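You operate a simulated robot arm through the tools that you are given. There is no shell and no other tool. Be economical: measure what you need, move in short steps, check, and stop when the job is done.

You are at the controls of a simulated robot arm. One attempt, no reset.

Task
Seat the red framed lens in the short rail's holder and focus the screen to a crisp bar.
Fine: holder at the 8 cm mark, rail lamp on for it and off afterwards, other lenses and the shutter left alone.

The check looks at the end state, three seconds after you hand in, the way a careful person would. Anything else that was tipped, shoved, dropped, spilled or broken makes it a failure.

Robot
A 7-joint arm with a two-finger parallel gripper, fixed in place. Base frame: the origin is at the foot of the arm, x ahead of it, y to its left, z up; the work surface is at about z = 0.806. Readings come in m, degrees, newtons and seconds.
With the tool pointing down near the work surface it reaches from about 0.24 to 0.68 m from the base axis. Its first joint turns from -66.0 to 66.0 degrees. Payload 2.4 kg.
The TCP is the grasp point between the finger pads, 0.03 m short of the fingertips. In the tool frame z runs along the fingers and y along their closing line. The gripper opens to 0.094 m. The fingers are 0.028 m wide and 0.01 m thick; the gripper's body (0.05 by 0.096 m) begins 0.055 m behind the TCP.
Orientation is told as [roll, pitch, yaw] about the base's x, y, z axes, in that order, counted from this pose: with the fingers straight down and closing along the base's y, the tool's x points along the base's -x, its y along +y and its z along -z.

Tools
- The arm moves only by the tool play_rows. Its argument "increments" is a list of rows, each an object (a shift or turn left out is 0, a gripper value left out holds the last) with "translation": the shift along the base's x, y, z in m, a list of three; "delta_rot": the turn, a rotation vector about the base's x, y, z in degrees, a list of three; "grip": the finger opening in m, from 0 to 0.094. In form: [{"translation": [x, y, z], "delta_rot": [rx, ry, rz], "grip": grip}, ...]. A call has 1 to 12 rows; each row is the pose to reach, as a shift and turn from the pose commanded when the call began. Each row takes 0.2 s and may step no farther than 0.05 m and 8.6 degrees from the row before; otherwise, or with a gripper value out of range, the whole call is refused. Where a pose cannot be reached the arm comes as near as it can. A force on the tool above 40 N (or 10 N above the force at the start of the call, whichever is more), or a blocked arm, ends the call early, and 0.2 s more pass. Each finger travels about 0.153 m/s and halts on what it meets, pressing with about 27 N; the grip force reading is that of the motor and also rises with nothing between the fingers. The clock runs only during rows and for 0.2 s after the last one: add rows that repeat a pose to give the fingers time. The reply holds the time, the measured pose of the TCP, the force on the tool along the base axes, the opening and the grip force, in the units named above and with some noise.
- Cameras (640 x 400 px; columns grow to the right, rows downward): "scene" is fixed at [0.0496, 0.4824, 1.448]; the picture's right is [-0.65, -0.76, 0.00], its down [-0.42, 0.36, -0.84] and it looks along [0.64, -0.54, -0.55] (base axes); focal length 353 px, centre (320, 200). "wrist" rides on the gripper at [-0.037, 0, -0.058] in the tool frame; the picture's right is [0.00, -1.00, 0.00], its down [0.97, 0.00, -0.24] and it looks along [0.24, 0.00, 0.97] (tool axes); focal length 218 px, centre (320, 200).
- camera(camera): a new picture of that camera. It takes no simulated time.
- point_at(camera, pixels): for up to 12 pixels [column, row] of the newest picture of that camera ("zoom" is the newest enlarged one), the place [x, y, z] in the base frame of the surface seen there, good to about 0.002 m. It takes no simulated time.
- zoom(camera, box): a new picture of the part [left, top, right, bottom] of that camera's present view, enlarged. It takes no simulated time.
- job_done(): hands the job in; it is judged then, once.

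Keep the steps short. Do not move on a guess: measure, check each grasp and each placing, and mend mistakes. In all there are 80 turns and 38 pictures (those below and enlarged ones count). Leave the gripper open and the arm clear of the work at the hand-in unless told otherwise, and finish with a single line.

The tools are called after "Request:" as a command line: name --argument value ..., lists and objects as JSON in quotes. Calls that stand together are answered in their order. play_rows: Moves the arm, as the interface text tells. Its arguments: {"type":"object","properties":{"increments":{"type":"array","items":{"type":"object","properties":{"translation":{"type":"array","items":{"type":"number"}},"delta_rot":{"type":"array","items":{"type":"number"}},"grip":{"type":"number"}}}}},"required":["increments"]} The other tools are called the same way: camera (camera) takes a picture; point_at (camera, pixels) gives the place of the surface under pixels of a picture; zoom (camera, box) takes an enlarged picture of a part of a camera's view; job_done () hands the job in.

At the start:

```text
t: 0.0
eef_pos: [0.3637, 0.1666, 1.2297]
ee_rot: [0.0, 0.1, 0.1]
ft_force: [0.4, 0.0, -0.5]
width: 0.0937
gripper_force: 0.0
```

scene: 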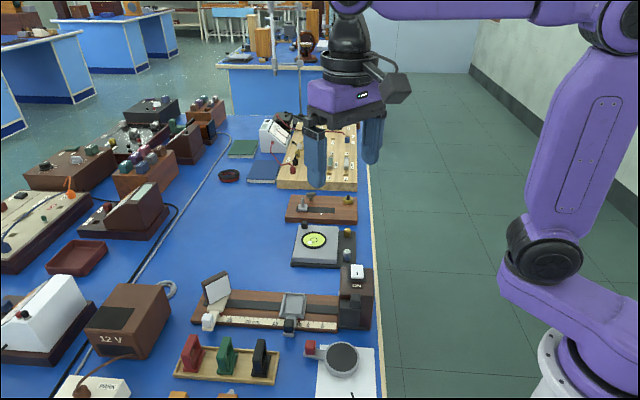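
wrist: 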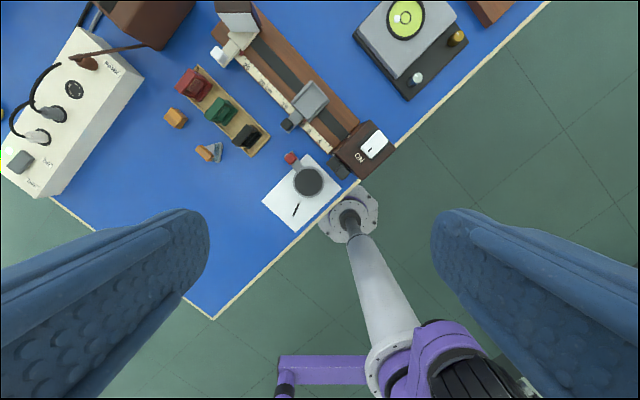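

I see the short rail with a holder, three framed lenses (red, green, black) in a tray, and a lamp box with a switch. I'll zoom in on the rail and the lens tray for detail.

Request:
zoom --camera "scene" --box '[160, 250, 400, 400]'

Request:
zoom --camera "wrist" --box '[160, 0, 400, 200]'

```text
2.67 times, centred on (280, 325) of scene
```

zoom: 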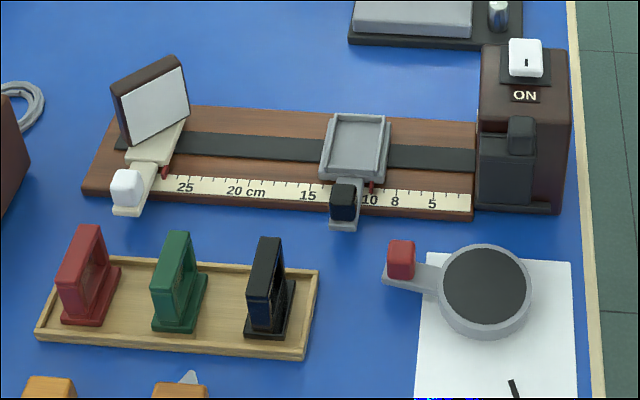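

```text
2.00 times, centred on (280, 100) of wrist
```

zoom: 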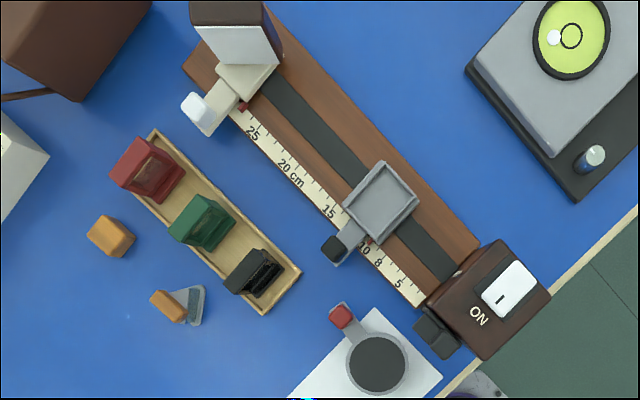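

The holder carries a black knob and a red pointer at about 10.5. The screen carriage has a white knob near 27. Now I'll measure the main points.

Request:
point_at --camera "scene" --pixels '[[192, 335], [198, 342], [190, 368], [288, 324], [299, 319], [293, 305], [207, 319], [222, 314], [228, 318], [320, 326], [333, 328], [357, 271]]'

Request:
point_at --camera "zoom" --pixels '[[148, 150], [166, 170], [120, 170], [150, 190], [180, 165], [335, 248], [380, 202], [345, 205], [410, 205], [380, 165], [380, 240], [508, 290]]'

```text
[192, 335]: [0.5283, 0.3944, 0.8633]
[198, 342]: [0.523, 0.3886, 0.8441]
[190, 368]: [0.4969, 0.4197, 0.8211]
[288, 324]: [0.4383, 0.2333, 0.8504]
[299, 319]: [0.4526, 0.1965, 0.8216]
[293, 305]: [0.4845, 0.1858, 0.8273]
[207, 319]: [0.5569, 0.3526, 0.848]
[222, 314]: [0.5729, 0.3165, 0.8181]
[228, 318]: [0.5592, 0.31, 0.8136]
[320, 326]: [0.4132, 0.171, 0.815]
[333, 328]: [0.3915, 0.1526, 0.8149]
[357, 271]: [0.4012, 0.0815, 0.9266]
```

```text
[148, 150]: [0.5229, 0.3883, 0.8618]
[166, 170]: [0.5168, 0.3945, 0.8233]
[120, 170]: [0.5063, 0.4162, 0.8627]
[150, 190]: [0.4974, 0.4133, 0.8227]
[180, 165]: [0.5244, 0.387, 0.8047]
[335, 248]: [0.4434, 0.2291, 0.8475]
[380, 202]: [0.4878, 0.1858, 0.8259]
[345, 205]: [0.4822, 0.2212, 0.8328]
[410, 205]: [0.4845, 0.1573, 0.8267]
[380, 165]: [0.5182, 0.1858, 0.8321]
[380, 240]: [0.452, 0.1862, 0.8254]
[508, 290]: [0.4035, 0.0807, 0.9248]
```

Next I'll move up over the work for a closer, sharper look. The hand stays at z = 1.05, above everything there.

Request:
play_rows --increments '[{"translation": [0.015, 0.015, -0.035]}, {"translation": [0.03, 0.03, -0.07]}, {"translation": [0.045, 0.045, -0.105]}, {"translation": [0.06, 0.06, -0.14]}, {"translation": [0.08, 0.08, -0.18]}, {"translation": [0.08, 0.08, -0.18]}]'

Request:
zoom --camera "wrist" --box '[200, 20, 520, 220]'

```text
t: 1.4
eef_pos: [0.4442, 0.2473, 1.0495]
ee_rot: [0.0, 0.1, 0.0]
ft_force: [-0.1, 0.2, 1.1]
width: 0.0941
gripper_force: 0.1
```

```text
2.00 times, centred on (360, 120) of wrist
```

zoom: 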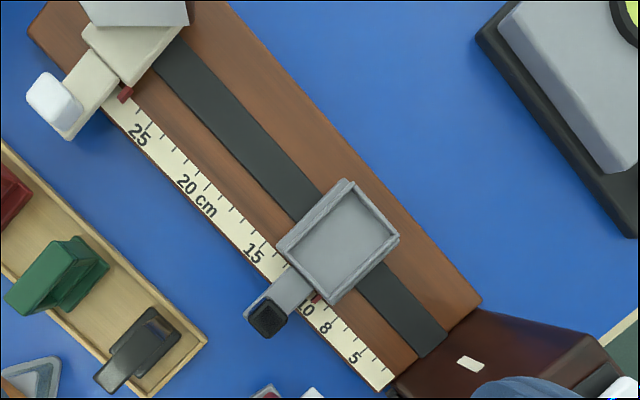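

Request:
point_at --camera "zoom" --pixels '[[345, 183], [396, 238], [331, 300], [280, 243], [338, 243], [314, 300], [267, 318], [145, 120], [262, 239], [374, 352], [413, 352], [480, 297]]'

Request:
zoom --camera "wrist" --box '[320, 140, 420, 220]'

Request:
zoom --camera "wrist" --box '[140, 80, 320, 220]'

```text
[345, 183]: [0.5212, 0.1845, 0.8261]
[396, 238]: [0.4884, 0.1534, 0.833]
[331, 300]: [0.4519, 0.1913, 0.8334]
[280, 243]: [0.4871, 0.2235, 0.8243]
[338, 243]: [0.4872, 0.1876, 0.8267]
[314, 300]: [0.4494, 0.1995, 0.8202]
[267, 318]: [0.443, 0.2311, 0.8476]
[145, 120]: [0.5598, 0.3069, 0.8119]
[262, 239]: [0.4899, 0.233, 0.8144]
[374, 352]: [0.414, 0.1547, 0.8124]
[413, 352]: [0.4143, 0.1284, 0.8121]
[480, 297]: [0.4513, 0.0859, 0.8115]
```

```text
5.00 times, centred on (370, 180) of wrist
```

zoom: 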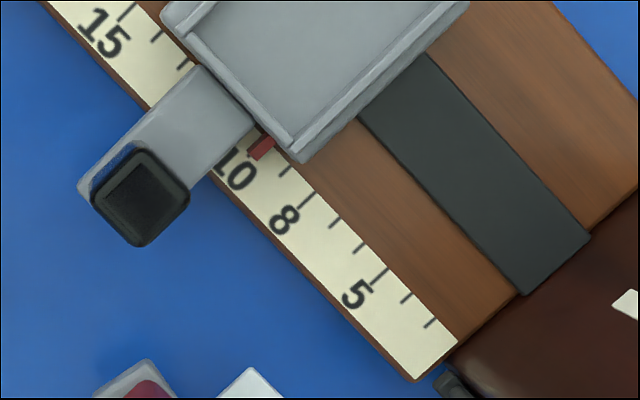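

```text
2.86 times, centred on (230, 150) of wrist
```

zoom: 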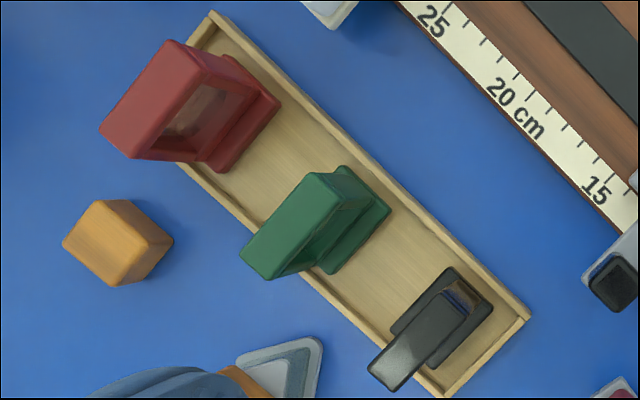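

Each small tick is 1 cm. The pointer sits at about 10, so it needs to go to 8. Next I'll measure the red frame and the tray.

Request:
point_at --camera "zoom" --pixels '[[168, 43], [207, 55], [105, 128], [140, 155], [275, 95], [217, 168], [236, 58], [255, 100], [300, 130], [212, 14], [525, 312], [445, 390]]'

Request:
zoom --camera "scene" --box '[165, 320, 245, 390]'

```text
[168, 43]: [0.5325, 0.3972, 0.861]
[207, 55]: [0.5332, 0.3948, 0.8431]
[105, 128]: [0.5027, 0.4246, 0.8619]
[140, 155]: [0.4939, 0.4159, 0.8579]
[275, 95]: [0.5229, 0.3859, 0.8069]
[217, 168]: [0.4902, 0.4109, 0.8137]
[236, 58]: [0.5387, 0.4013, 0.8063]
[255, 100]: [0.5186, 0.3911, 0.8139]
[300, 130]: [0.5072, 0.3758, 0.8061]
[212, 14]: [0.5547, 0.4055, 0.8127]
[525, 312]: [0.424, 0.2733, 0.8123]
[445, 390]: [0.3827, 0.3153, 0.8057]
```

```text
5.71 times, centred on (205, 355) of scene
```

zoom: 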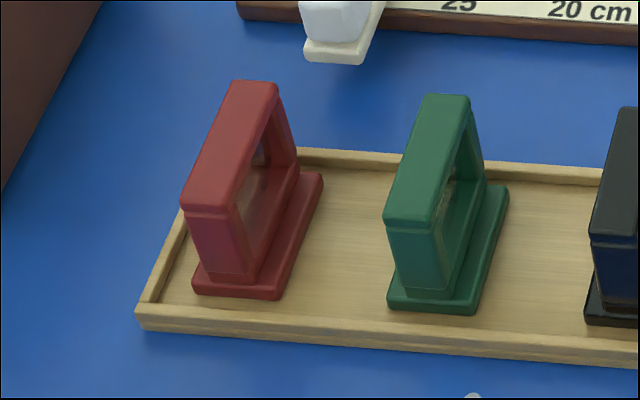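

The frame is about 4 cm wide and 5 cm tall on a foot, so it can be gripped by its side edges. I need an accurate rail direction, so I'll take an enlarged view of the whole rail and measure its long edges.

Request:
zoom --camera "wrist" --box '[200, 0, 480, 220]'

```text
1.82 times, centred on (340, 110) of wrist
```

zoom: 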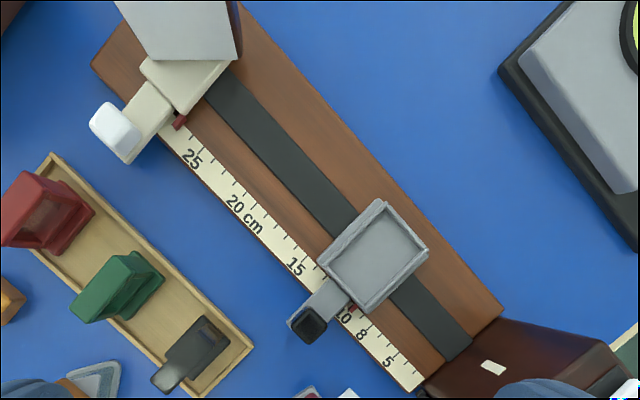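

Request:
point_at --camera "zoom" --pixels '[[250, 30], [350, 147], [490, 298], [210, 103], [320, 224], [440, 355], [215, 155], [305, 253], [400, 355], [180, 122], [110, 118], [308, 324]]'

Request:
point_at --camera "wrist" --pixels '[[228, 77], [272, 124], [308, 161]]'

```text
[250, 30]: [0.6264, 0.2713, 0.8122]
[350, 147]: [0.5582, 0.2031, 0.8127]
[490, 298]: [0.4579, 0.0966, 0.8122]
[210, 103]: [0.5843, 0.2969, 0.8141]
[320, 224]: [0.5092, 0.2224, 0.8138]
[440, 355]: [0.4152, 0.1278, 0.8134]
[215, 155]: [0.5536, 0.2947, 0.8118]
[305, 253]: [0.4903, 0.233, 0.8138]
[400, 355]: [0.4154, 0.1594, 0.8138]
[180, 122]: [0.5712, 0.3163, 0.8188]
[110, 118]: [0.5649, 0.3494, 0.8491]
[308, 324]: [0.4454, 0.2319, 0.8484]
```

```text
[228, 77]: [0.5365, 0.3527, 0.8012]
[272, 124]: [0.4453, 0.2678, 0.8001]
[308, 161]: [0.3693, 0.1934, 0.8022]
```

Rail direction is about 45.5° and the knobs sit at a common offset from it. Before going to the black knob at (0.443, 0.231), I'll check its neighbours: the red-knobbed disc and the shutter.

Request:
point_at --camera "scene" --pixels '[[310, 345], [305, 353], [340, 345], [355, 298], [355, 312], [347, 315], [284, 330], [293, 326]]'

Request:
play_rows --increments '[{"translation": [0, -0.003, -0.015], "delta_rot": [0, 0, -7.5], "grip": 0.045}, {"translation": [0, -0.006, -0.03], "delta_rot": [0, 0, -15]}, {"translation": [0, -0.009, -0.045], "delta_rot": [0, 0, -22.5]}, {"translation": [0, -0.012, -0.06], "delta_rot": [0, 0, -30]}, {"translation": [0, -0.014, -0.075], "delta_rot": [0, 0, -37.5]}, {"translation": [0, -0.0155, -0.09], "delta_rot": [0, 0, -44.5]}, {"translation": [0, -0.0155, -0.09], "delta_rot": [0, 0, -44.5]}]'

Request:
camera --camera "wrist"

```text
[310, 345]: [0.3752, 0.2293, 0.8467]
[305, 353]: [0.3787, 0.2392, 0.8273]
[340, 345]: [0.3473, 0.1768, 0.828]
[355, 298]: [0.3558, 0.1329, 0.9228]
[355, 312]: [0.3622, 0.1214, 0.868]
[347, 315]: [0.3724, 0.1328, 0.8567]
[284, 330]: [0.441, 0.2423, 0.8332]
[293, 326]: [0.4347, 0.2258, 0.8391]
```

```text
t: 3.0
eef_pos: [0.4438, 0.2306, 0.9596]
ee_rot: [0.0, 0.0, -44.5]
ft_force: [0.4, -0.5, -1.3]
width: 0.0449
gripper_force: 0.1
```

```text
28 pictures are left
```

wrist: 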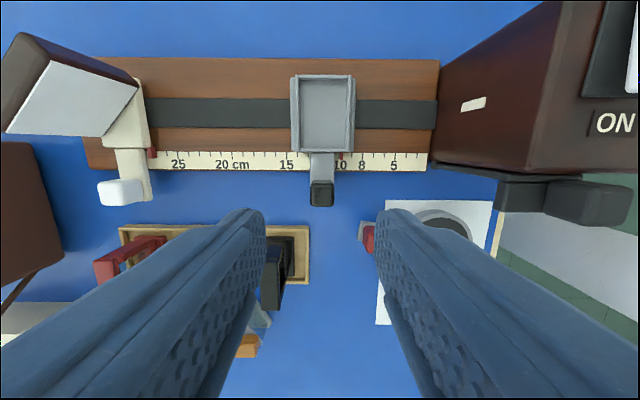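

The rail now lies level in the picture, and the knob (321, 193) is midway between the fingers. I'm going down to straddle the knob at TCP z = 0.852.

Request:
play_rows --increments '[{"translation": [0, 0, -0.03]}, {"translation": [0, 0, -0.06]}, {"translation": [0, 0, -0.085]}, {"translation": [0, 0, -0.107]}, {"translation": [0, 0, -0.107]}]'

Request:
camera --camera "wrist"

```text
t: 4.2
eef_pos: [0.4445, 0.2313, 0.8523]
ee_rot: [0.0, 0.0, -44.5]
ft_force: [-0.3, 0.2, -0.2]
width: 0.0449
gripper_force: 0.0
```

```text
27 pictures are left
```

wrist: 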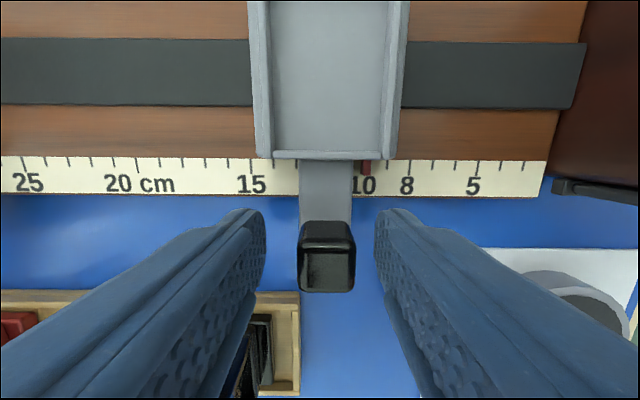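

The knob is between the pads. The pointer reads about 9.9 to 10, and 1 cm spans 22.4 px. I'll close on the knob.

Request:
play_rows --increments '[{"grip": 0.01}, {"grip": 0.01}, {"grip": 0.01}]'

Request:
zoom --camera "wrist" --box '[240, 120, 500, 280]'

```text
t: 5.0
eef_pos: [0.4428, 0.2291, 0.8529]
ee_rot: [-0.3, 0.0, -44.6]
ft_force: [-13.0, -12.5, 20.2]
width: 0.022
gripper_force: 44.7
```

```text
2.46 times, centred on (370, 200) of wrist
```

zoom: 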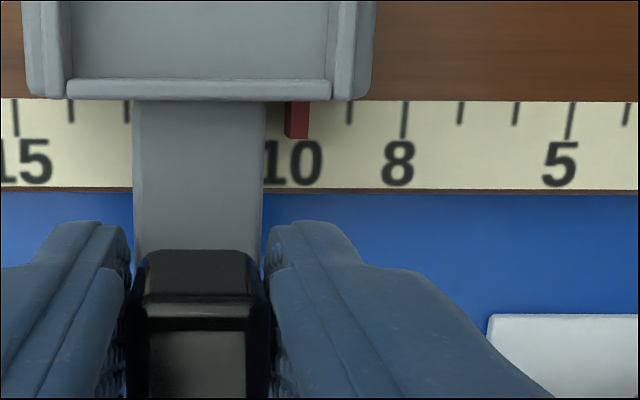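

The knob is gripped (22 mm) and the pointer reads about 10.05 after parallax. I'll slide it toward the lamp in small steps, about 2 cm.

Request:
play_rows --increments '[{"translation": [-0.0035, -0.0036, 0]}, {"translation": [-0.007, -0.0072, 0]}, {"translation": [-0.0105, -0.0107, 0]}, {"translation": [-0.0135, -0.0138, 0]}, {"translation": [-0.0155, -0.0158, 0]}, {"translation": [-0.0155, -0.0158, 0]}]'

Request:
zoom --camera "wrist" --box '[240, 120, 500, 280]'

```text
t: 6.4
eef_pos: [0.4282, 0.2157, 0.8537]
ee_rot: [-0.1, 0.1, -44.4]
ft_force: [0.5, 0.8, -12.7]
width: 0.0218
gripper_force: 44.8
```

```text
2.46 times, centred on (370, 200) of wrist
```

zoom: 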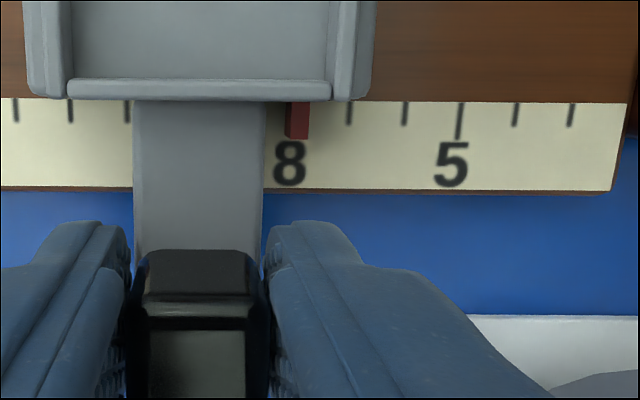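

The pointer is at about 8. I'll release, rise, and check it with no load.

Request:
play_rows --increments '[{"grip": 0.045}, {"grip": 0.045}, {"translation": [0, 0, 0.03]}, {"translation": [-0.0, -0.0, 0.06]}, {"translation": [0.0, 0.0, 0.06]}]'

Request:
zoom --camera "wrist" --box '[300, 120, 420, 200]'

```text
t: 7.6
eef_pos: [0.4275, 0.2158, 0.9131]
ee_rot: [0.0, 0.0, -44.4]
ft_force: [1.1, -0.1, 0.3]
width: 0.045
gripper_force: 0.0
```

```text
5.00 times, centred on (360, 160) of wrist
```

zoom: 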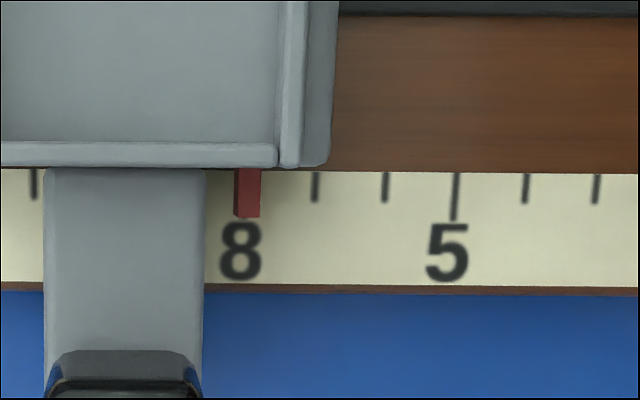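

Released, the pointer reads 8.0 to within about half a millimetre. Next I'll rise, turn the hand a quarter turn so the fingers close across the frame's width, and go over the red lens.

Request:
play_rows --increments '[{"translation": [0, 0, 0.03], "delta_rot": [0, 0, 7.5], "grip": 0.075}, {"translation": [0, 0, 0.06], "delta_rot": [0, 0, 15]}, {"translation": [0.01, 0.02, 0.09], "delta_rot": [0, 0, 22.5]}, {"translation": [0.02, 0.04, 0.1], "delta_rot": [0, 0, 30]}, {"translation": [0.03, 0.06, 0.1], "delta_rot": [0, 0, 37.5]}, {"translation": [0.04, 0.08, 0.1], "delta_rot": [0, 0, 45]}, {"translation": [0.05, 0.1, 0.1], "delta_rot": [0, 0, 52.5]}, {"translation": [0.06, 0.12, 0.1], "delta_rot": [0, 0, 60]}, {"translation": [0.07, 0.14, 0.1], "delta_rot": [0, 0, 67.5]}, {"translation": [0.078, 0.16, 0.1], "delta_rot": [0, 0, 75]}, {"translation": [0.086, 0.18, 0.1], "delta_rot": [0, 0, 82.5]}, {"translation": [0.086, 0.193, 0.1], "delta_rot": [0, 0, 90]}]'

Request:
camera --camera "wrist"

```text
t: 10.2
eef_pos: [0.5145, 0.408, 1.0117]
ee_rot: [-0.1, -0.1, 45.6]
ft_force: [-0.6, 0.5, -0.4]
width: 0.075
gripper_force: 0.2
```

```text
23 pictures are left
```

wrist: 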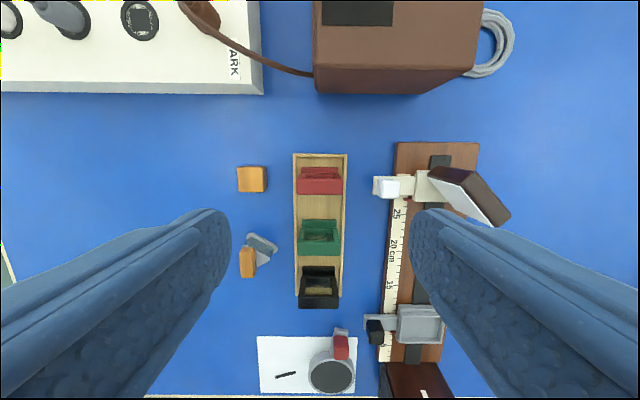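

Request:
zoom --camera "wrist" --box '[270, 140, 370, 210]'

Request:
point_at --camera "wrist" --pixels '[[360, 55], [360, 92], [320, 85], [430, 85], [420, 324], [401, 310], [438, 310], [440, 343], [402, 343], [375, 327]]'

Request:
point_at --camera "zoom" --pixels '[[180, 255], [465, 255], [320, 255], [180, 330], [465, 330], [320, 330], [190, 180], [455, 180], [320, 185]]'

```text
5.71 times, centred on (320, 175) of wrist
```

zoom: 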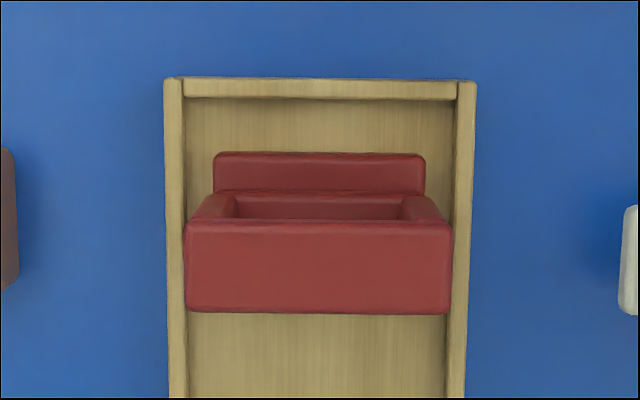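

```text
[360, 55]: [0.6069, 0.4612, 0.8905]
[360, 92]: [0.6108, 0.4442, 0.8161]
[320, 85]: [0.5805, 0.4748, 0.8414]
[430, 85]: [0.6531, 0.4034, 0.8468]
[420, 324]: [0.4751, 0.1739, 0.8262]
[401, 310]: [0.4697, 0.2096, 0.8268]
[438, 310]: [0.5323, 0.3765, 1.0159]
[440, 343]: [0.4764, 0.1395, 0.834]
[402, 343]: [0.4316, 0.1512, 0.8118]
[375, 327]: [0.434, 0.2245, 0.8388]
```

```text
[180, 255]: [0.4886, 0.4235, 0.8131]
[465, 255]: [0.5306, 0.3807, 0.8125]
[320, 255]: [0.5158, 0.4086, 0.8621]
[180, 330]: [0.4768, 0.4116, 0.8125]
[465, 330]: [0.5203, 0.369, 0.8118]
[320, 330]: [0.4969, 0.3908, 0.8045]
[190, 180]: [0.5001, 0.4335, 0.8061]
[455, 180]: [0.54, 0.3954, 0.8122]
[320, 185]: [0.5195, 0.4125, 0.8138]
```

The frame is about 46 mm wide and centred between the fingers at (0.514, 0.407). The tray rim is at 0.8125. I'll go down to TCP z ≈ 0.853, which keeps the tips 10 mm above the rim, and check the view before closing.

Request:
play_rows --increments '[{"translation": [-0.0005, -0.0008, -0.04]}, {"translation": [-0.0005, -0.0008, -0.08]}, {"translation": [-0.0005, -0.0008, -0.115]}, {"translation": [-0.0005, -0.0008, -0.14]}, {"translation": [-0.0005, -0.0008, -0.1585]}, {"translation": [-0.0005, -0.0008, -0.1585]}]'

Request:
camera --camera "wrist"

```text
t: 11.6
eef_pos: [0.5133, 0.4082, 0.8539]
ee_rot: [0.0, 0.0, 45.4]
ft_force: [-0.2, 0.6, -0.6]
width: 0.0749
gripper_force: 0.1
```

```text
21 pictures are left
```

wrist: 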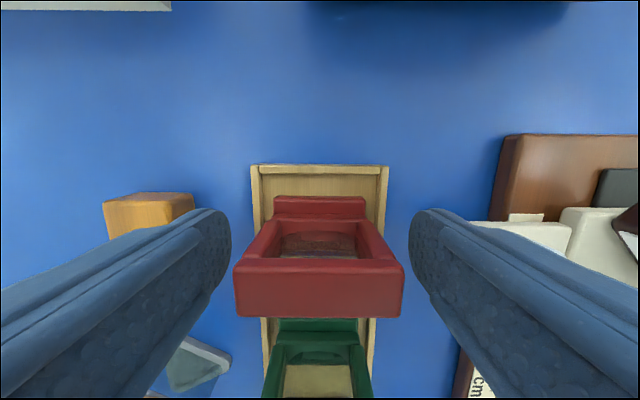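

The frame sits cleanly between the pads, with the white knob clear of the right finger. I'll close.

Request:
play_rows --increments '[{"grip": 0.06}, {"grip": 0.05}, {"grip": 0.035}, {"grip": 0.035}]'

```text
t: 12.6
eef_pos: [0.5148, 0.4088, 0.8544]
ee_rot: [0.0, 0.0, 45.5]
ft_force: [0.3, 1.0, -0.1]
width: 0.0464
gripper_force: 26.6
```

Gripped at 46.4 mm, as expected. Next I'll lift straight up 11 cm and check the hold.

Request:
play_rows --increments '[{"translation": [0, 0, 0.01]}, {"translation": [0, 0, 0.03]}, {"translation": [0, 0, 0.06]}, {"translation": [0, 0, 0.09]}, {"translation": [0, 0, 0.11]}, {"translation": [0, 0, 0.11]}]'

Request:
zoom --camera "scene" --box '[140, 220, 380, 370]'

```text
t: 14.0
eef_pos: [0.5151, 0.408, 0.9638]
ee_rot: [0.0, 0.0, 45.5]
ft_force: [0.7, 0.0, -0.1]
width: 0.0461
gripper_force: 27.0
```

```text
2.67 times, centred on (260, 295) of scene
```

zoom: 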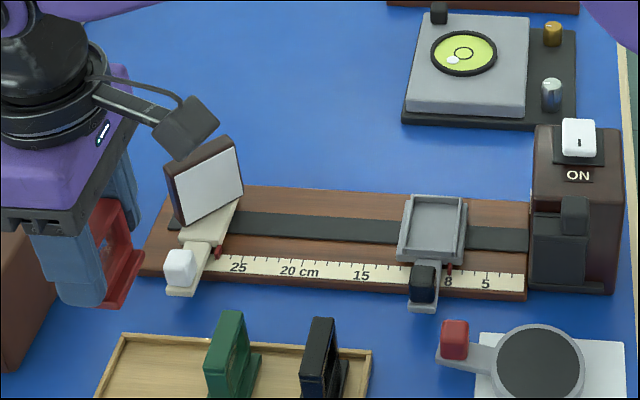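

The lens is held upright and square. I'll measure the holder's rim in its new position.

Request:
point_at --camera "zoom" --pixels '[[407, 199], [464, 200], [458, 258], [401, 253], [432, 228], [414, 203], [459, 205], [455, 248], [408, 245], [130, 250], [125, 300], [110, 303]]'

Request:
zoom --camera "scene" --box '[275, 285, 335, 345]'

```text
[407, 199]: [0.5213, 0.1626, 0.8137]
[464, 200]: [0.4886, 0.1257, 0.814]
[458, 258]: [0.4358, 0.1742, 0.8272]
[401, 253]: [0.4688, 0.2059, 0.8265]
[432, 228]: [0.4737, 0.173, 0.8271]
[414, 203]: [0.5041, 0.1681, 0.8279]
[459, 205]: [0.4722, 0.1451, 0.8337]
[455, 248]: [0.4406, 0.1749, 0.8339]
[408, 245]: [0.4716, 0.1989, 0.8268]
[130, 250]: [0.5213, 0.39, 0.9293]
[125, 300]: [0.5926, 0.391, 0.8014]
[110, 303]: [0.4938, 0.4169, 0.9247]
```

```text
6.67 times, centred on (305, 315) of scene
```

zoom: 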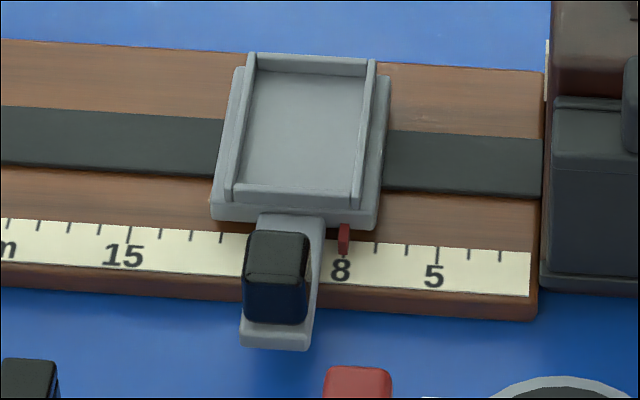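

Request:
point_at --camera "zoom" --pixels '[[258, 74], [363, 79], [346, 188], [242, 182], [252, 58], [371, 64], [357, 203], [230, 195], [300, 130], [298, 190], [238, 130], [368, 130]]'

Request:
zoom --camera "scene" --box '[160, 280, 200, 340]'

```text
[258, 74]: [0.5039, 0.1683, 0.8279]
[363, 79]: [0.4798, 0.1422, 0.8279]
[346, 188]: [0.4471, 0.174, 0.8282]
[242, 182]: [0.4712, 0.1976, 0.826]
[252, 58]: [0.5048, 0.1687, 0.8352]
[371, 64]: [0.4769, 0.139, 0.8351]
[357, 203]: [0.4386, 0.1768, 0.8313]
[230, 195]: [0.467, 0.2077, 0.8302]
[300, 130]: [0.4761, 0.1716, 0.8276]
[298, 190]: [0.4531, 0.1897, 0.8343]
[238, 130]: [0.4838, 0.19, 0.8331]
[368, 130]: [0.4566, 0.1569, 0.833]
```

```text
6.67 times, centred on (180, 310) of scene
```

zoom: 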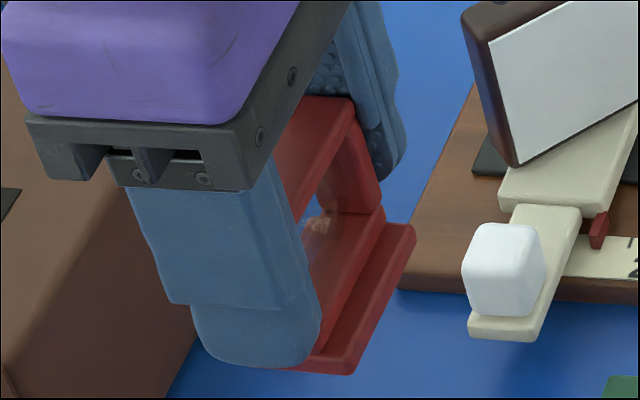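

The recess is about 38 × 49 mm, centred near (0.472, 0.171). I want to know where the foot sits relative to the TCP, so I'll measure its edges from both sides.

Request:
point_at --camera "zoom" --pixels '[[352, 365], [345, 362], [410, 232], [385, 280], [375, 240], [320, 358]]'

Request:
zoom --camera "wrist" --box '[220, 150, 420, 330]'

```text
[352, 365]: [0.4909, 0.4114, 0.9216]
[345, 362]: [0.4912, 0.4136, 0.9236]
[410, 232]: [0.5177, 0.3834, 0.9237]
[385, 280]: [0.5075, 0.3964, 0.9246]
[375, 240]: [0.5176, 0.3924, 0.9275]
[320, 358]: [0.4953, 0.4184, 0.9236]
```

```text
2.22 times, centred on (320, 240) of wrist
```

zoom: 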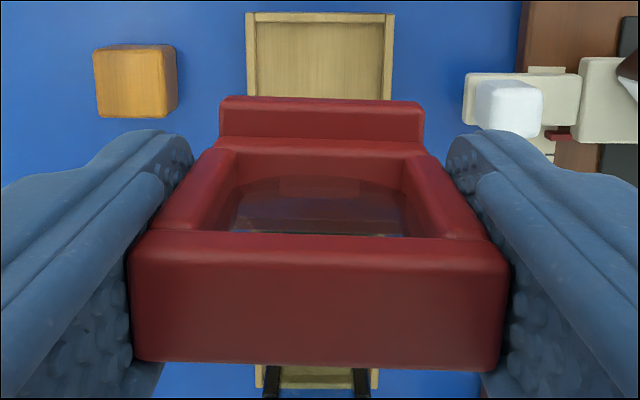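

Request:
point_at --camera "zoom" --pixels '[[320, 100], [320, 115], [320, 132], [235, 100], [410, 104], [320, 146], [320, 245], [320, 355], [145, 300], [495, 300]]'

```text
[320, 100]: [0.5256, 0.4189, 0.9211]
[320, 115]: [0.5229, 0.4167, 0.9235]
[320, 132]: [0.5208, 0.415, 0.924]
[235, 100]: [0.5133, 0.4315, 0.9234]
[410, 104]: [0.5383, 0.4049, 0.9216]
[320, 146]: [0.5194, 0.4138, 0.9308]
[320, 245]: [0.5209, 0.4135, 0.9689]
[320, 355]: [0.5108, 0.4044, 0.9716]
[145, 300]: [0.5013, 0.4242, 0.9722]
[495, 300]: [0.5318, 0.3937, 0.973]
```

The foot is 30 mm thick and centred on the TCP in both directions. I'll rise 3 cm and carry the lens over the recess.

Request:
play_rows --increments '[{"translation": [0, 0, 0.03]}, {"translation": [-0.005, -0.03, 0.04]}, {"translation": [-0.012, -0.07, 0.04]}, {"translation": [-0.02, -0.11, 0.04]}, {"translation": [-0.028, -0.15, 0.04]}, {"translation": [-0.035, -0.19, 0.04]}, {"translation": [-0.041, -0.222, 0.04]}, {"translation": [-0.043, -0.2367, 0.03]}, {"translation": [-0.043, -0.2367, 0.0]}, {"translation": [-0.043, -0.2367, -0.03]}, {"translation": [-0.043, -0.2367, -0.06]}, {"translation": [-0.043, -0.2367, -0.06]}]'

Request:
zoom --camera "scene" --box '[245, 240, 365, 340]'

Request:
camera --camera "wrist"

```text
t: 16.6
eef_pos: [0.4721, 0.17, 0.9033]
ee_rot: [0.0, -0.1, 45.5]
ft_force: [0.7, -0.1, -0.7]
width: 0.0456
gripper_force: 26.8
```

```text
4.00 times, centred on (305, 290) of scene
```

zoom: 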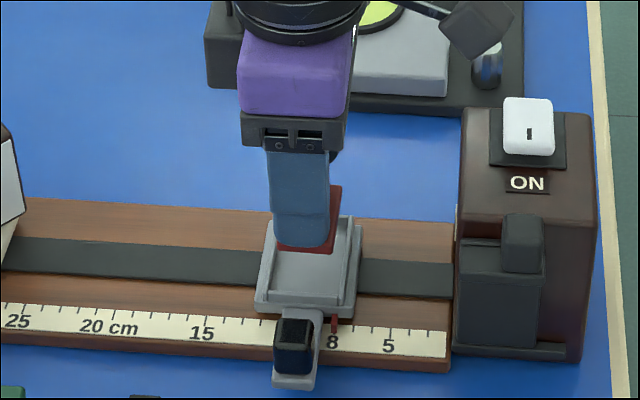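

```text
15 pictures are left
```

wrist: 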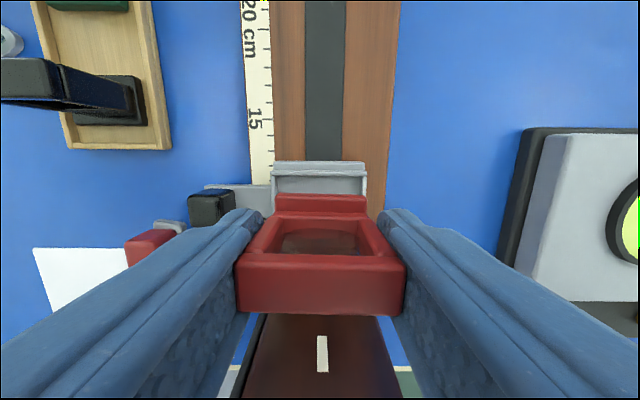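

Request:
point_at --camera "wrist" --pixels '[[320, 197], [320, 165], [320, 173], [320, 188], [274, 170], [364, 170], [275, 190], [364, 190], [279, 200], [363, 200]]'

Request:
point_at --camera "zoom" --pixels '[[265, 270], [350, 270], [300, 285], [328, 248], [336, 215], [300, 300]]'

```text
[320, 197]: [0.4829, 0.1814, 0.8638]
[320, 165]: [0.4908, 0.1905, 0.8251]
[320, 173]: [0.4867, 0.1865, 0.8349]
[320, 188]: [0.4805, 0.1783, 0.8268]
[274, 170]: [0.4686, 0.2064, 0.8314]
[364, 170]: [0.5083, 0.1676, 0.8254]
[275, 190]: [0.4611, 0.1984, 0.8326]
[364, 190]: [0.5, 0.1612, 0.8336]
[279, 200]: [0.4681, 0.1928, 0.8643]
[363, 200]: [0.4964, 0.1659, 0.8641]
```

```text
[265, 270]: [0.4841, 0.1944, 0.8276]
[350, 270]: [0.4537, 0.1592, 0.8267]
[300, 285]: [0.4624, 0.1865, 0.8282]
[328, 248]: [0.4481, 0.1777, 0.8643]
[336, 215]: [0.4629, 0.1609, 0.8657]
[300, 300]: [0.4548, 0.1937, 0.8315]
```

The foot is centred in the recess to within about 1 mm. I'll nudge +1 mm across and lower slowly, reading the force.

Request:
play_rows --increments '[{"translation": [-0.0007, 0.0007, -0.008]}, {"translation": [-0.0007, 0.0007, -0.016]}, {"translation": [-0.0007, 0.0007, -0.021]}, {"translation": [-0.0007, 0.0007, -0.025]}, {"translation": [-0.0007, 0.0007, -0.0265]}, {"translation": [-0.0007, 0.0007, -0.0265]}]'

```text
t: 18.0
eef_pos: [0.4711, 0.172, 0.8774]
ee_rot: [0.1, 0.0, 45.4]
ft_force: [0.6, -0.3, -0.9]
width: 0.0457
gripper_force: 26.6
```

No contact yet. I'll continue down in 0.7 mm steps.

Request:
play_rows --increments '[{"translation": [0, 0, -0.0007]}, {"translation": [0, 0, -0.0014]}, {"translation": [0, 0, -0.0021]}, {"translation": [0, 0, -0.0028]}, {"translation": [0, 0, -0.0028]}]'

```text
t: 19.2
eef_pos: [0.47, 0.1725, 0.8745]
ee_rot: [0.0, 0.1, 45.5]
ft_force: [0.1, 0.0, -1.3]
width: 0.0454
gripper_force: 27.2
```

Request:
play_rows --increments '[{"translation": [0, 0, -0.0006]}, {"translation": [0, 0, -0.0012]}, {"translation": [0, 0, -0.0018]}, {"translation": [0, 0, -0.0018]}]'

Request:
zoom --camera "scene" --box '[275, 275, 335, 325]'

```text
t: 20.2
eef_pos: [0.4713, 0.1709, 0.8736]
ee_rot: [-0.1, -0.2, 45.4]
ft_force: [-2.0, 1.5, 22.2]
width: 0.0455
gripper_force: 26.8
```

```text
8.00 times, centred on (305, 300) of scene
```

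zoom: 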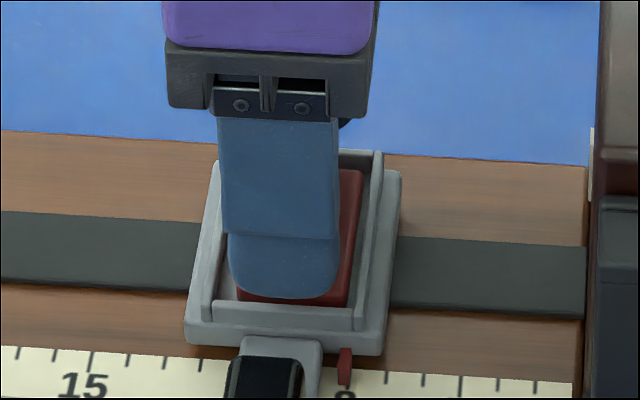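

Contact shows 22 N at the expected depth, and the foot is inside the rim. I'll ease the load, open, and rise.

Request:
play_rows --increments '[{"translation": [0, 0, 0.001]}, {"translation": [0, 0, 0.001], "grip": 0.055}, {"translation": [0, 0, 0.001], "grip": 0.075}, {"translation": [0, 0, 0.001], "grip": 0.075}, {"translation": [0, 0, 0.03]}, {"translation": [0, 0, 0.06]}, {"translation": [0, 0, 0.1]}, {"translation": [0, 0, 0.13]}, {"translation": [0, 0, 0.13]}]'

Request:
zoom --camera "wrist" --box '[220, 120, 420, 260]'

```text
t: 22.2
eef_pos: [0.4704, 0.1711, 1.0029]
ee_rot: [0.0, 0.0, 45.5]
ft_force: [-0.7, 0.0, 0.2]
width: 0.075
gripper_force: 0.0
```

```text
2.86 times, centred on (320, 190) of wrist
```

zoom: 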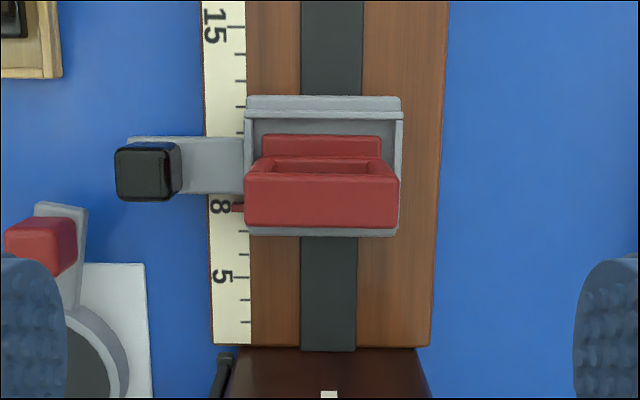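

The lens is seated, the pointer is still at 8, and the knob is unmoved. Next is the lamp switch.

Request:
zoom --camera "scene" --box '[335, 255, 385, 295]'

```text
10.00 times, centred on (360, 275) of scene
```

zoom: 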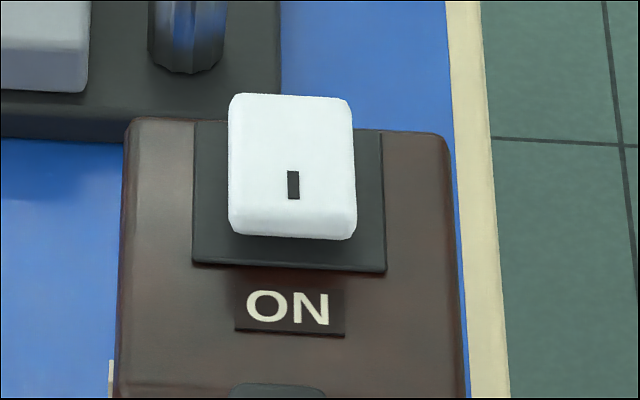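

Request:
point_at --camera "zoom" --pixels '[[293, 185], [292, 110], [245, 215], [340, 220], [345, 110], [240, 105], [291, 150], [291, 230], [210, 240], [375, 150], [290, 380], [290, 310]]'

```text
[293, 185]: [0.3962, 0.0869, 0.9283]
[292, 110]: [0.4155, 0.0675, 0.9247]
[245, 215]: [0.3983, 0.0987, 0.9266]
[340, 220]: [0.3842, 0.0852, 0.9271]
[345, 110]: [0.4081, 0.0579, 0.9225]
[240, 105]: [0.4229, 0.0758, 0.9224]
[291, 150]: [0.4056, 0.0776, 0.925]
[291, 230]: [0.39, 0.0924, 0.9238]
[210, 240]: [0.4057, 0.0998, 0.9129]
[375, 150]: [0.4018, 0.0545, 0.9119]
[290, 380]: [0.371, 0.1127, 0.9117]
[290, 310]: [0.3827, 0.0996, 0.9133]
```

The rocker's ON end is the raised one, at about (0.393, 0.090, 0.928), and the other end is pressed. I'll close the fingers and come over the ON end, about 17 mm above it.

Request:
play_rows --increments '[{"translation": [-0.03, -0.03, 0], "grip": 0.04}, {"translation": [-0.06, -0.06, 0], "grip": 0.0}, {"translation": [-0.078, -0.0818, 0], "grip": 0.0}, {"translation": [-0.078, -0.0818, -0.028]}, {"translation": [-0.078, -0.0818, -0.028]}]'

```text
t: 23.4
eef_pos: [0.3908, 0.0903, 0.9739]
ee_rot: [0.1, 0.0, 45.6]
ft_force: [0.0, -0.6, -0.1]
width: 0.0
gripper_force: 27.2
```

In position with the tip at 0.944. I'll press down in short steps, which brings the tip to about 0.921, then go back up.

Request:
play_rows --increments '[{"translation": [0.001, 0, -0.012]}, {"translation": [0.001, 0, -0.016]}, {"translation": [0.001, 0, -0.019]}, {"translation": [0.001, 0, -0.0215]}, {"translation": [0.001, 0, -0.0235]}, {"translation": [0.001, 0, -0.01]}, {"translation": [0.001, 0, 0.02]}, {"translation": [0.001, 0, 0.05]}]'

Request:
camera --camera "scene"

```text
t: 25.2
eef_pos: [0.3928, 0.0906, 1.0247]
ee_rot: [-0.1, -0.1, 45.5]
ft_force: [-0.6, 0.4, -1.4]
width: 0.0
gripper_force: 27.4
```

```text
11 pictures are left
```

scene: 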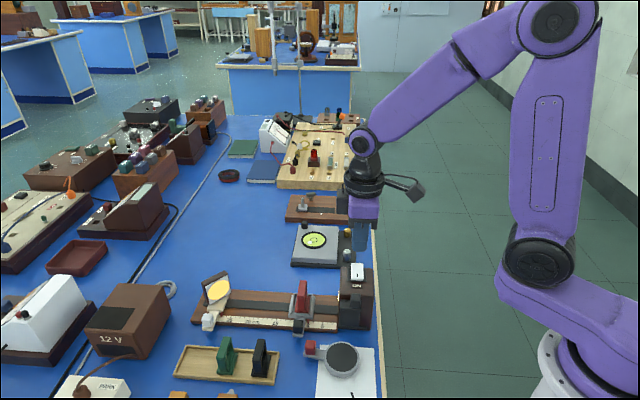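

The lamp is on and the screen shows a soft yellow disc. I'll zoom in on the screen to gauge the blur.

Request:
zoom --camera "scene" --box '[195, 265, 245, 335]'

```text
5.71 times, centred on (220, 300) of scene
```

zoom: 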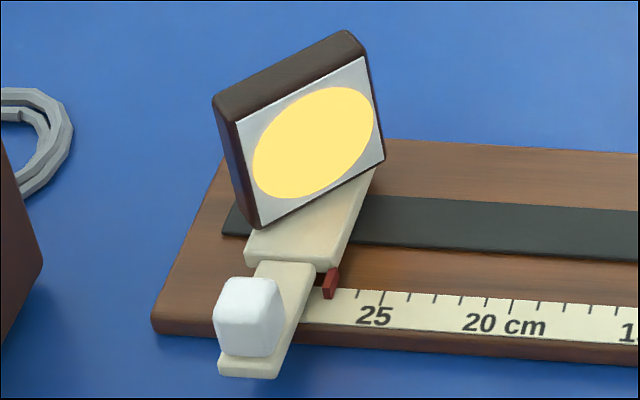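

The screen pointer is at about 26.5, so the screen must come closer to the lens. Before gripping the white knob I'll measure the screen's height and position for hand clearance.

Request:
point_at --camera "zoom" --pixels '[[345, 36], [220, 98], [245, 120], [365, 62], [258, 215], [380, 155], [315, 145], [290, 240], [330, 285], [248, 285], [250, 340], [235, 310]]'

```text
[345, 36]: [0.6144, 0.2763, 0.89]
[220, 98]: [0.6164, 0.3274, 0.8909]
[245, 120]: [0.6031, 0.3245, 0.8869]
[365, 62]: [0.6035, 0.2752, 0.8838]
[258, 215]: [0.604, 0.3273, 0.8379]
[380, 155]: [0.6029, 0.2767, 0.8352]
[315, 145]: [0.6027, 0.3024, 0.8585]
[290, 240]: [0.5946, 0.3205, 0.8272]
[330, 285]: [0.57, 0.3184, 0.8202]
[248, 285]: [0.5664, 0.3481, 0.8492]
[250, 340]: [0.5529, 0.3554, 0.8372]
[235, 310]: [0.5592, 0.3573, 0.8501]
```

The screen top is 0.891, lower than the hand's body will be, so the hand clears it. I'll turn back a quarter turn and go above the white knob at (0.561, 0.351).

Request:
play_rows --increments '[{"translation": [0.012, 0.02, 0], "delta_rot": [0, 0, -7.5], "grip": 0.045}, {"translation": [0.025, 0.042, 0], "delta_rot": [0, 0, -15]}, {"translation": [0.04, 0.065, 0], "delta_rot": [0, 0, -22.5]}, {"translation": [0.055, 0.088, 0], "delta_rot": [0, 0, -30]}, {"translation": [0.07, 0.111, 0], "delta_rot": [0, 0, -37.5]}, {"translation": [0.085, 0.134, 0], "delta_rot": [0, 0, -45]}, {"translation": [0.1, 0.157, 0], "delta_rot": [0, 0, -52.5]}, {"translation": [0.115, 0.18, 0], "delta_rot": [0, 0, -60]}, {"translation": [0.13, 0.203, 0], "delta_rot": [0, 0, -67.5]}, {"translation": [0.145, 0.226, 0], "delta_rot": [0, 0, -75]}, {"translation": [0.16, 0.246, -0.02], "delta_rot": [0, 0, -82.5]}, {"translation": [0.169, 0.2608, -0.04], "delta_rot": [0, 0, -90]}]'

Request:
camera --camera "wrist"

```text
t: 27.8
eef_pos: [0.564, 0.3499, 0.9842]
ee_rot: [-0.1, 0.0, -44.7]
ft_force: [-0.3, -0.3, -1.2]
width: 0.0455
gripper_force: 0.1
```

```text
9 pictures are left
```

wrist: 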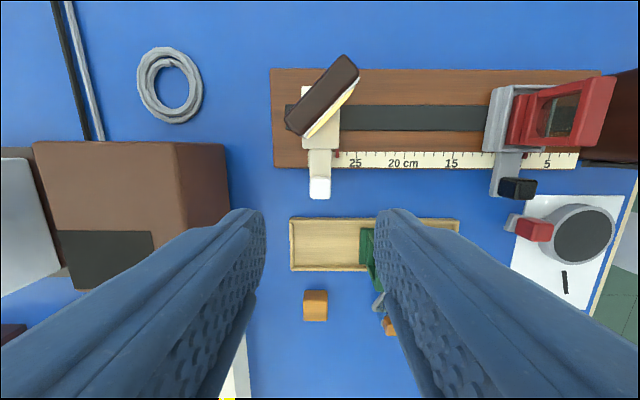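

The white knob (320, 188) is centred between the fingers. I'll descend and close on it.

Request:
play_rows --increments '[{"translation": [-0.001, 0.0, -0.04]}, {"translation": [-0.001, 0.0, -0.08]}, {"translation": [-0.001, 0.0, -0.11]}, {"translation": [-0.001, 0.0, -0.131]}, {"translation": [-0.001, 0.0, -0.131]}, {"translation": [-0.001, 0.0, -0.131], "grip": 0.03}, {"translation": [-0.001, 0.0, -0.131], "grip": 0.012}, {"translation": [-0.001, 0.0, -0.131], "grip": 0.012}]'

```text
t: 29.6
eef_pos: [0.5606, 0.3501, 0.855]
ee_rot: [0.0, 0.0, -44.5]
ft_force: [1.2, 1.5, -2.3]
width: 0.0198
gripper_force: 44.9
```

The knob is gripped. I'll slide the screen 4 cm toward the lens, release, and rise to look.

Request:
play_rows --increments '[{"translation": [-0.004, -0.0041, 0]}, {"translation": [-0.009, -0.0092, 0]}, {"translation": [-0.014, -0.0143, 0]}, {"translation": [-0.019, -0.0194, 0]}, {"translation": [-0.024, -0.0244, 0]}, {"translation": [-0.028, -0.0285, 0]}, {"translation": [-0.028, -0.0285, 0], "grip": 0.03}, {"translation": [-0.028, -0.0285, 0], "grip": 0.045}, {"translation": [-0.028, -0.0285, 0.04]}, {"translation": [-0.028, -0.0285, 0.09]}, {"translation": [-0.028, -0.0285, 0.14]}, {"translation": [-0.028, -0.0285, 0.16]}]'

Request:
zoom --camera "scene" --box '[195, 250, 295, 340]'

```text
t: 32.2
eef_pos: [0.5337, 0.3236, 1.0135]
ee_rot: [0.1, 0.0, -44.5]
ft_force: [0.8, 0.5, -0.1]
width: 0.045
gripper_force: 0.0
```

```text
4.44 times, centred on (245, 295) of scene
```

zoom: 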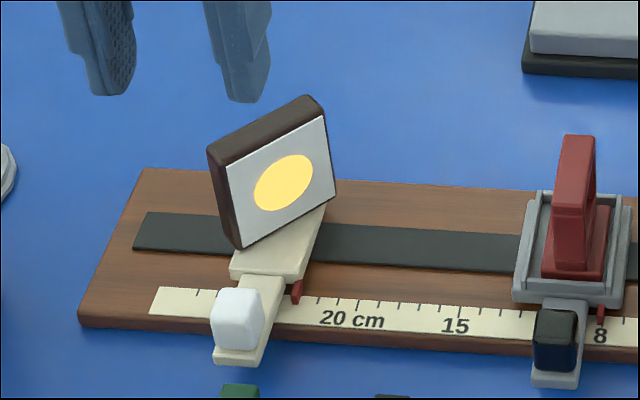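

The disc shrank from about 21 to 13.5 px while the screen went from about 26.6 to 22.8. Straight-line extrapolation puts the sharp point at about 16. I'll go down and grip again.

Request:
play_rows --increments '[{"translation": [0, 0, -0.04]}, {"translation": [0, 0, -0.08]}, {"translation": [0, 0, -0.12]}, {"translation": [0, 0, -0.145]}, {"translation": [0, 0, -0.159]}, {"translation": [0, 0, -0.159]}, {"translation": [0, 0, -0.159], "grip": 0.03}, {"translation": [0, 0, -0.159], "grip": 0.012}, {"translation": [0, 0, -0.159], "grip": 0.012}]'

```text
t: 34.2
eef_pos: [0.5331, 0.3218, 0.8553]
ee_rot: [-0.1, 0.0, -44.6]
ft_force: [0.5, 1.6, -3.5]
width: 0.0196
gripper_force: 45.3
```

Request:
play_rows --increments '[{"translation": [-0.005, -0.0051, 0]}, {"translation": [-0.011, -0.0112, 0]}, {"translation": [-0.018, -0.0183, 0]}, {"translation": [-0.025, -0.0255, 0]}, {"translation": [-0.032, -0.0326, 0]}, {"translation": [-0.039, -0.0397, 0]}, {"translation": [-0.0441, -0.0449, 0]}, {"translation": [-0.0441, -0.0449, 0], "grip": 0.03}, {"translation": [-0.0441, -0.0449, 0], "grip": 0.045}, {"translation": [-0.0441, -0.0449, 0.045]}, {"translation": [-0.0441, -0.0449, 0.09]}, {"translation": [-0.0441, -0.0449, 0.13]}]'

Request:
zoom --camera "scene" --box '[220, 260, 320, 335]'

```text
t: 36.8
eef_pos: [0.4889, 0.2778, 0.9845]
ee_rot: [0.0, 0.1, -44.5]
ft_force: [0.6, 0.0, -0.1]
width: 0.0449
gripper_force: 0.0
```

```text
5.33 times, centred on (270, 298) of scene
```

zoom: 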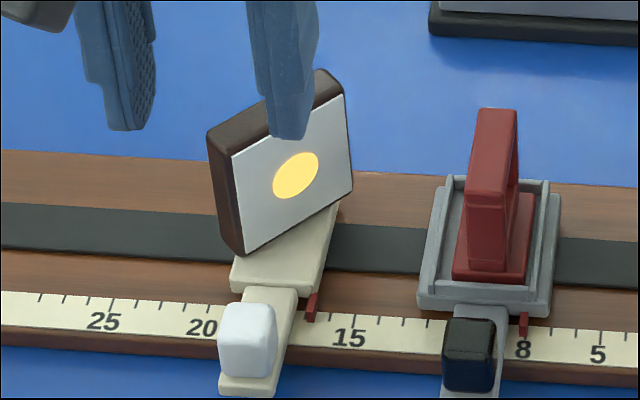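

The pointer is at about 16.6 and the disc is 8.8 px. That is bigger than a straight line predicts, so I've passed the focus. Fitting a symmetric V to the three readings puts the focus near 18.5. I'll grip again and move back 1.9 cm.

Request:
play_rows --increments '[{"translation": [0, 0, -0.04]}, {"translation": [0, 0, -0.08]}, {"translation": [0, 0, -0.115]}, {"translation": [0, 0, -0.1295]}, {"translation": [0, 0, -0.1295]}, {"translation": [0, 0, -0.1295], "grip": 0.03}, {"translation": [0, 0, -0.1295], "grip": 0.012}, {"translation": [0, 0, -0.1295], "grip": 0.012}]'

Request:
play_rows --increments '[{"translation": [0.004, 0.0041, 0]}, {"translation": [0.008, 0.0081, 0]}, {"translation": [0.0115, 0.0117, 0]}, {"translation": [0.0133, 0.0135, 0]}, {"translation": [0.0133, 0.0135, 0]}, {"translation": [0.0133, 0.0135, 0], "grip": 0.03}, {"translation": [0.0133, 0.0135, 0], "grip": 0.045}, {"translation": [0.0133, 0.0135, 0.045]}, {"translation": [0.0133, 0.0135, 0.09]}, {"translation": [0.0133, 0.0135, 0.13]}, {"translation": [0.0133, 0.0135, 0.17]}]'

Request:
zoom --camera "scene" --box '[220, 260, 300, 330]'

```text
t: 38.6
eef_pos: [0.4892, 0.2782, 0.8559]
ee_rot: [0.1, 0.0, -44.6]
ft_force: [0.1, 2.2, -4.7]
width: 0.0193
gripper_force: 45.2
```

```text
t: 41.0
eef_pos: [0.5035, 0.291, 1.0248]
ee_rot: [0.0, 0.0, -44.6]
ft_force: [0.2, -0.3, -0.9]
width: 0.0449
gripper_force: 0.3
```

```text
5.71 times, centred on (260, 295) of scene
```

zoom: 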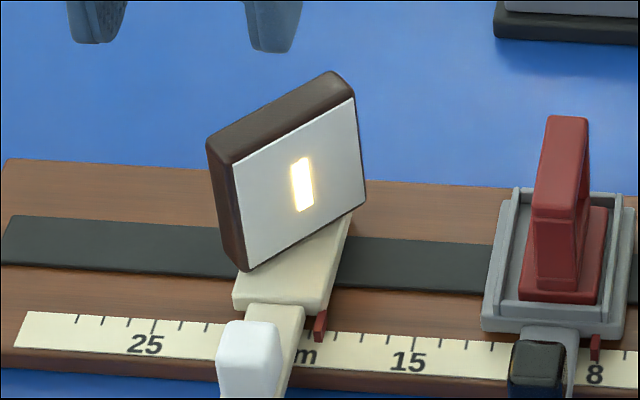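

A bar appears now, with a slight halo. I'll zoom in closely to judge its crispness.

Request:
zoom --camera "scene" --box '[246, 270, 270, 306]'

```text
11.11 times, centred on (258, 288) of scene
```

zoom: 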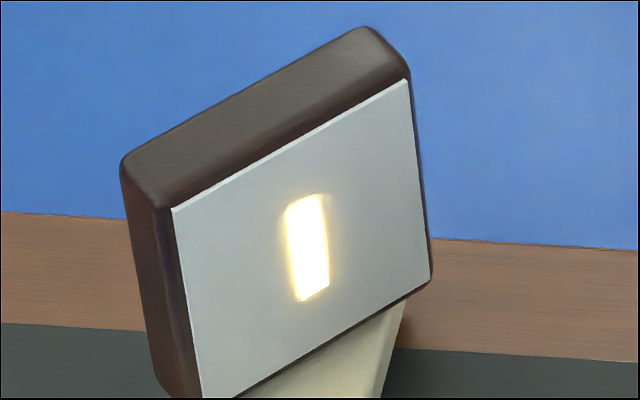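

A soft fringe remains around the bar, so I'll check whether a small shift sharpens it. I'll grip and move 2.5 mm toward the lens.

Request:
play_rows --increments '[{"translation": [0, 0, -0.045]}, {"translation": [0, 0, -0.09]}, {"translation": [0, 0, -0.13]}, {"translation": [0, 0, -0.155]}, {"translation": [0, 0, -0.169]}, {"translation": [0, 0, -0.169]}, {"translation": [0, 0, -0.169], "grip": 0.03}, {"translation": [0, 0, -0.169], "grip": 0.012}, {"translation": [0, 0, -0.169], "grip": 0.012}]'

Request:
play_rows --increments '[{"translation": [-0.0009, -0.0009, 0]}, {"translation": [-0.0018, -0.0018, 0]}, {"translation": [-0.0018, -0.0018, 0]}, {"translation": [-0.0018, -0.0018, 0]}]'

```text
t: 43.0
eef_pos: [0.5022, 0.2911, 0.8571]
ee_rot: [0.0, 0.1, -44.6]
ft_force: [0.6, 1.2, -2.9]
width: 0.0197
gripper_force: 45.2
```

```text
t: 44.0
eef_pos: [0.5, 0.2893, 0.8558]
ee_rot: [0.0, 0.1, -44.4]
ft_force: [-0.1, 2.5, -2.4]
width: 0.0198
gripper_force: 44.9
```

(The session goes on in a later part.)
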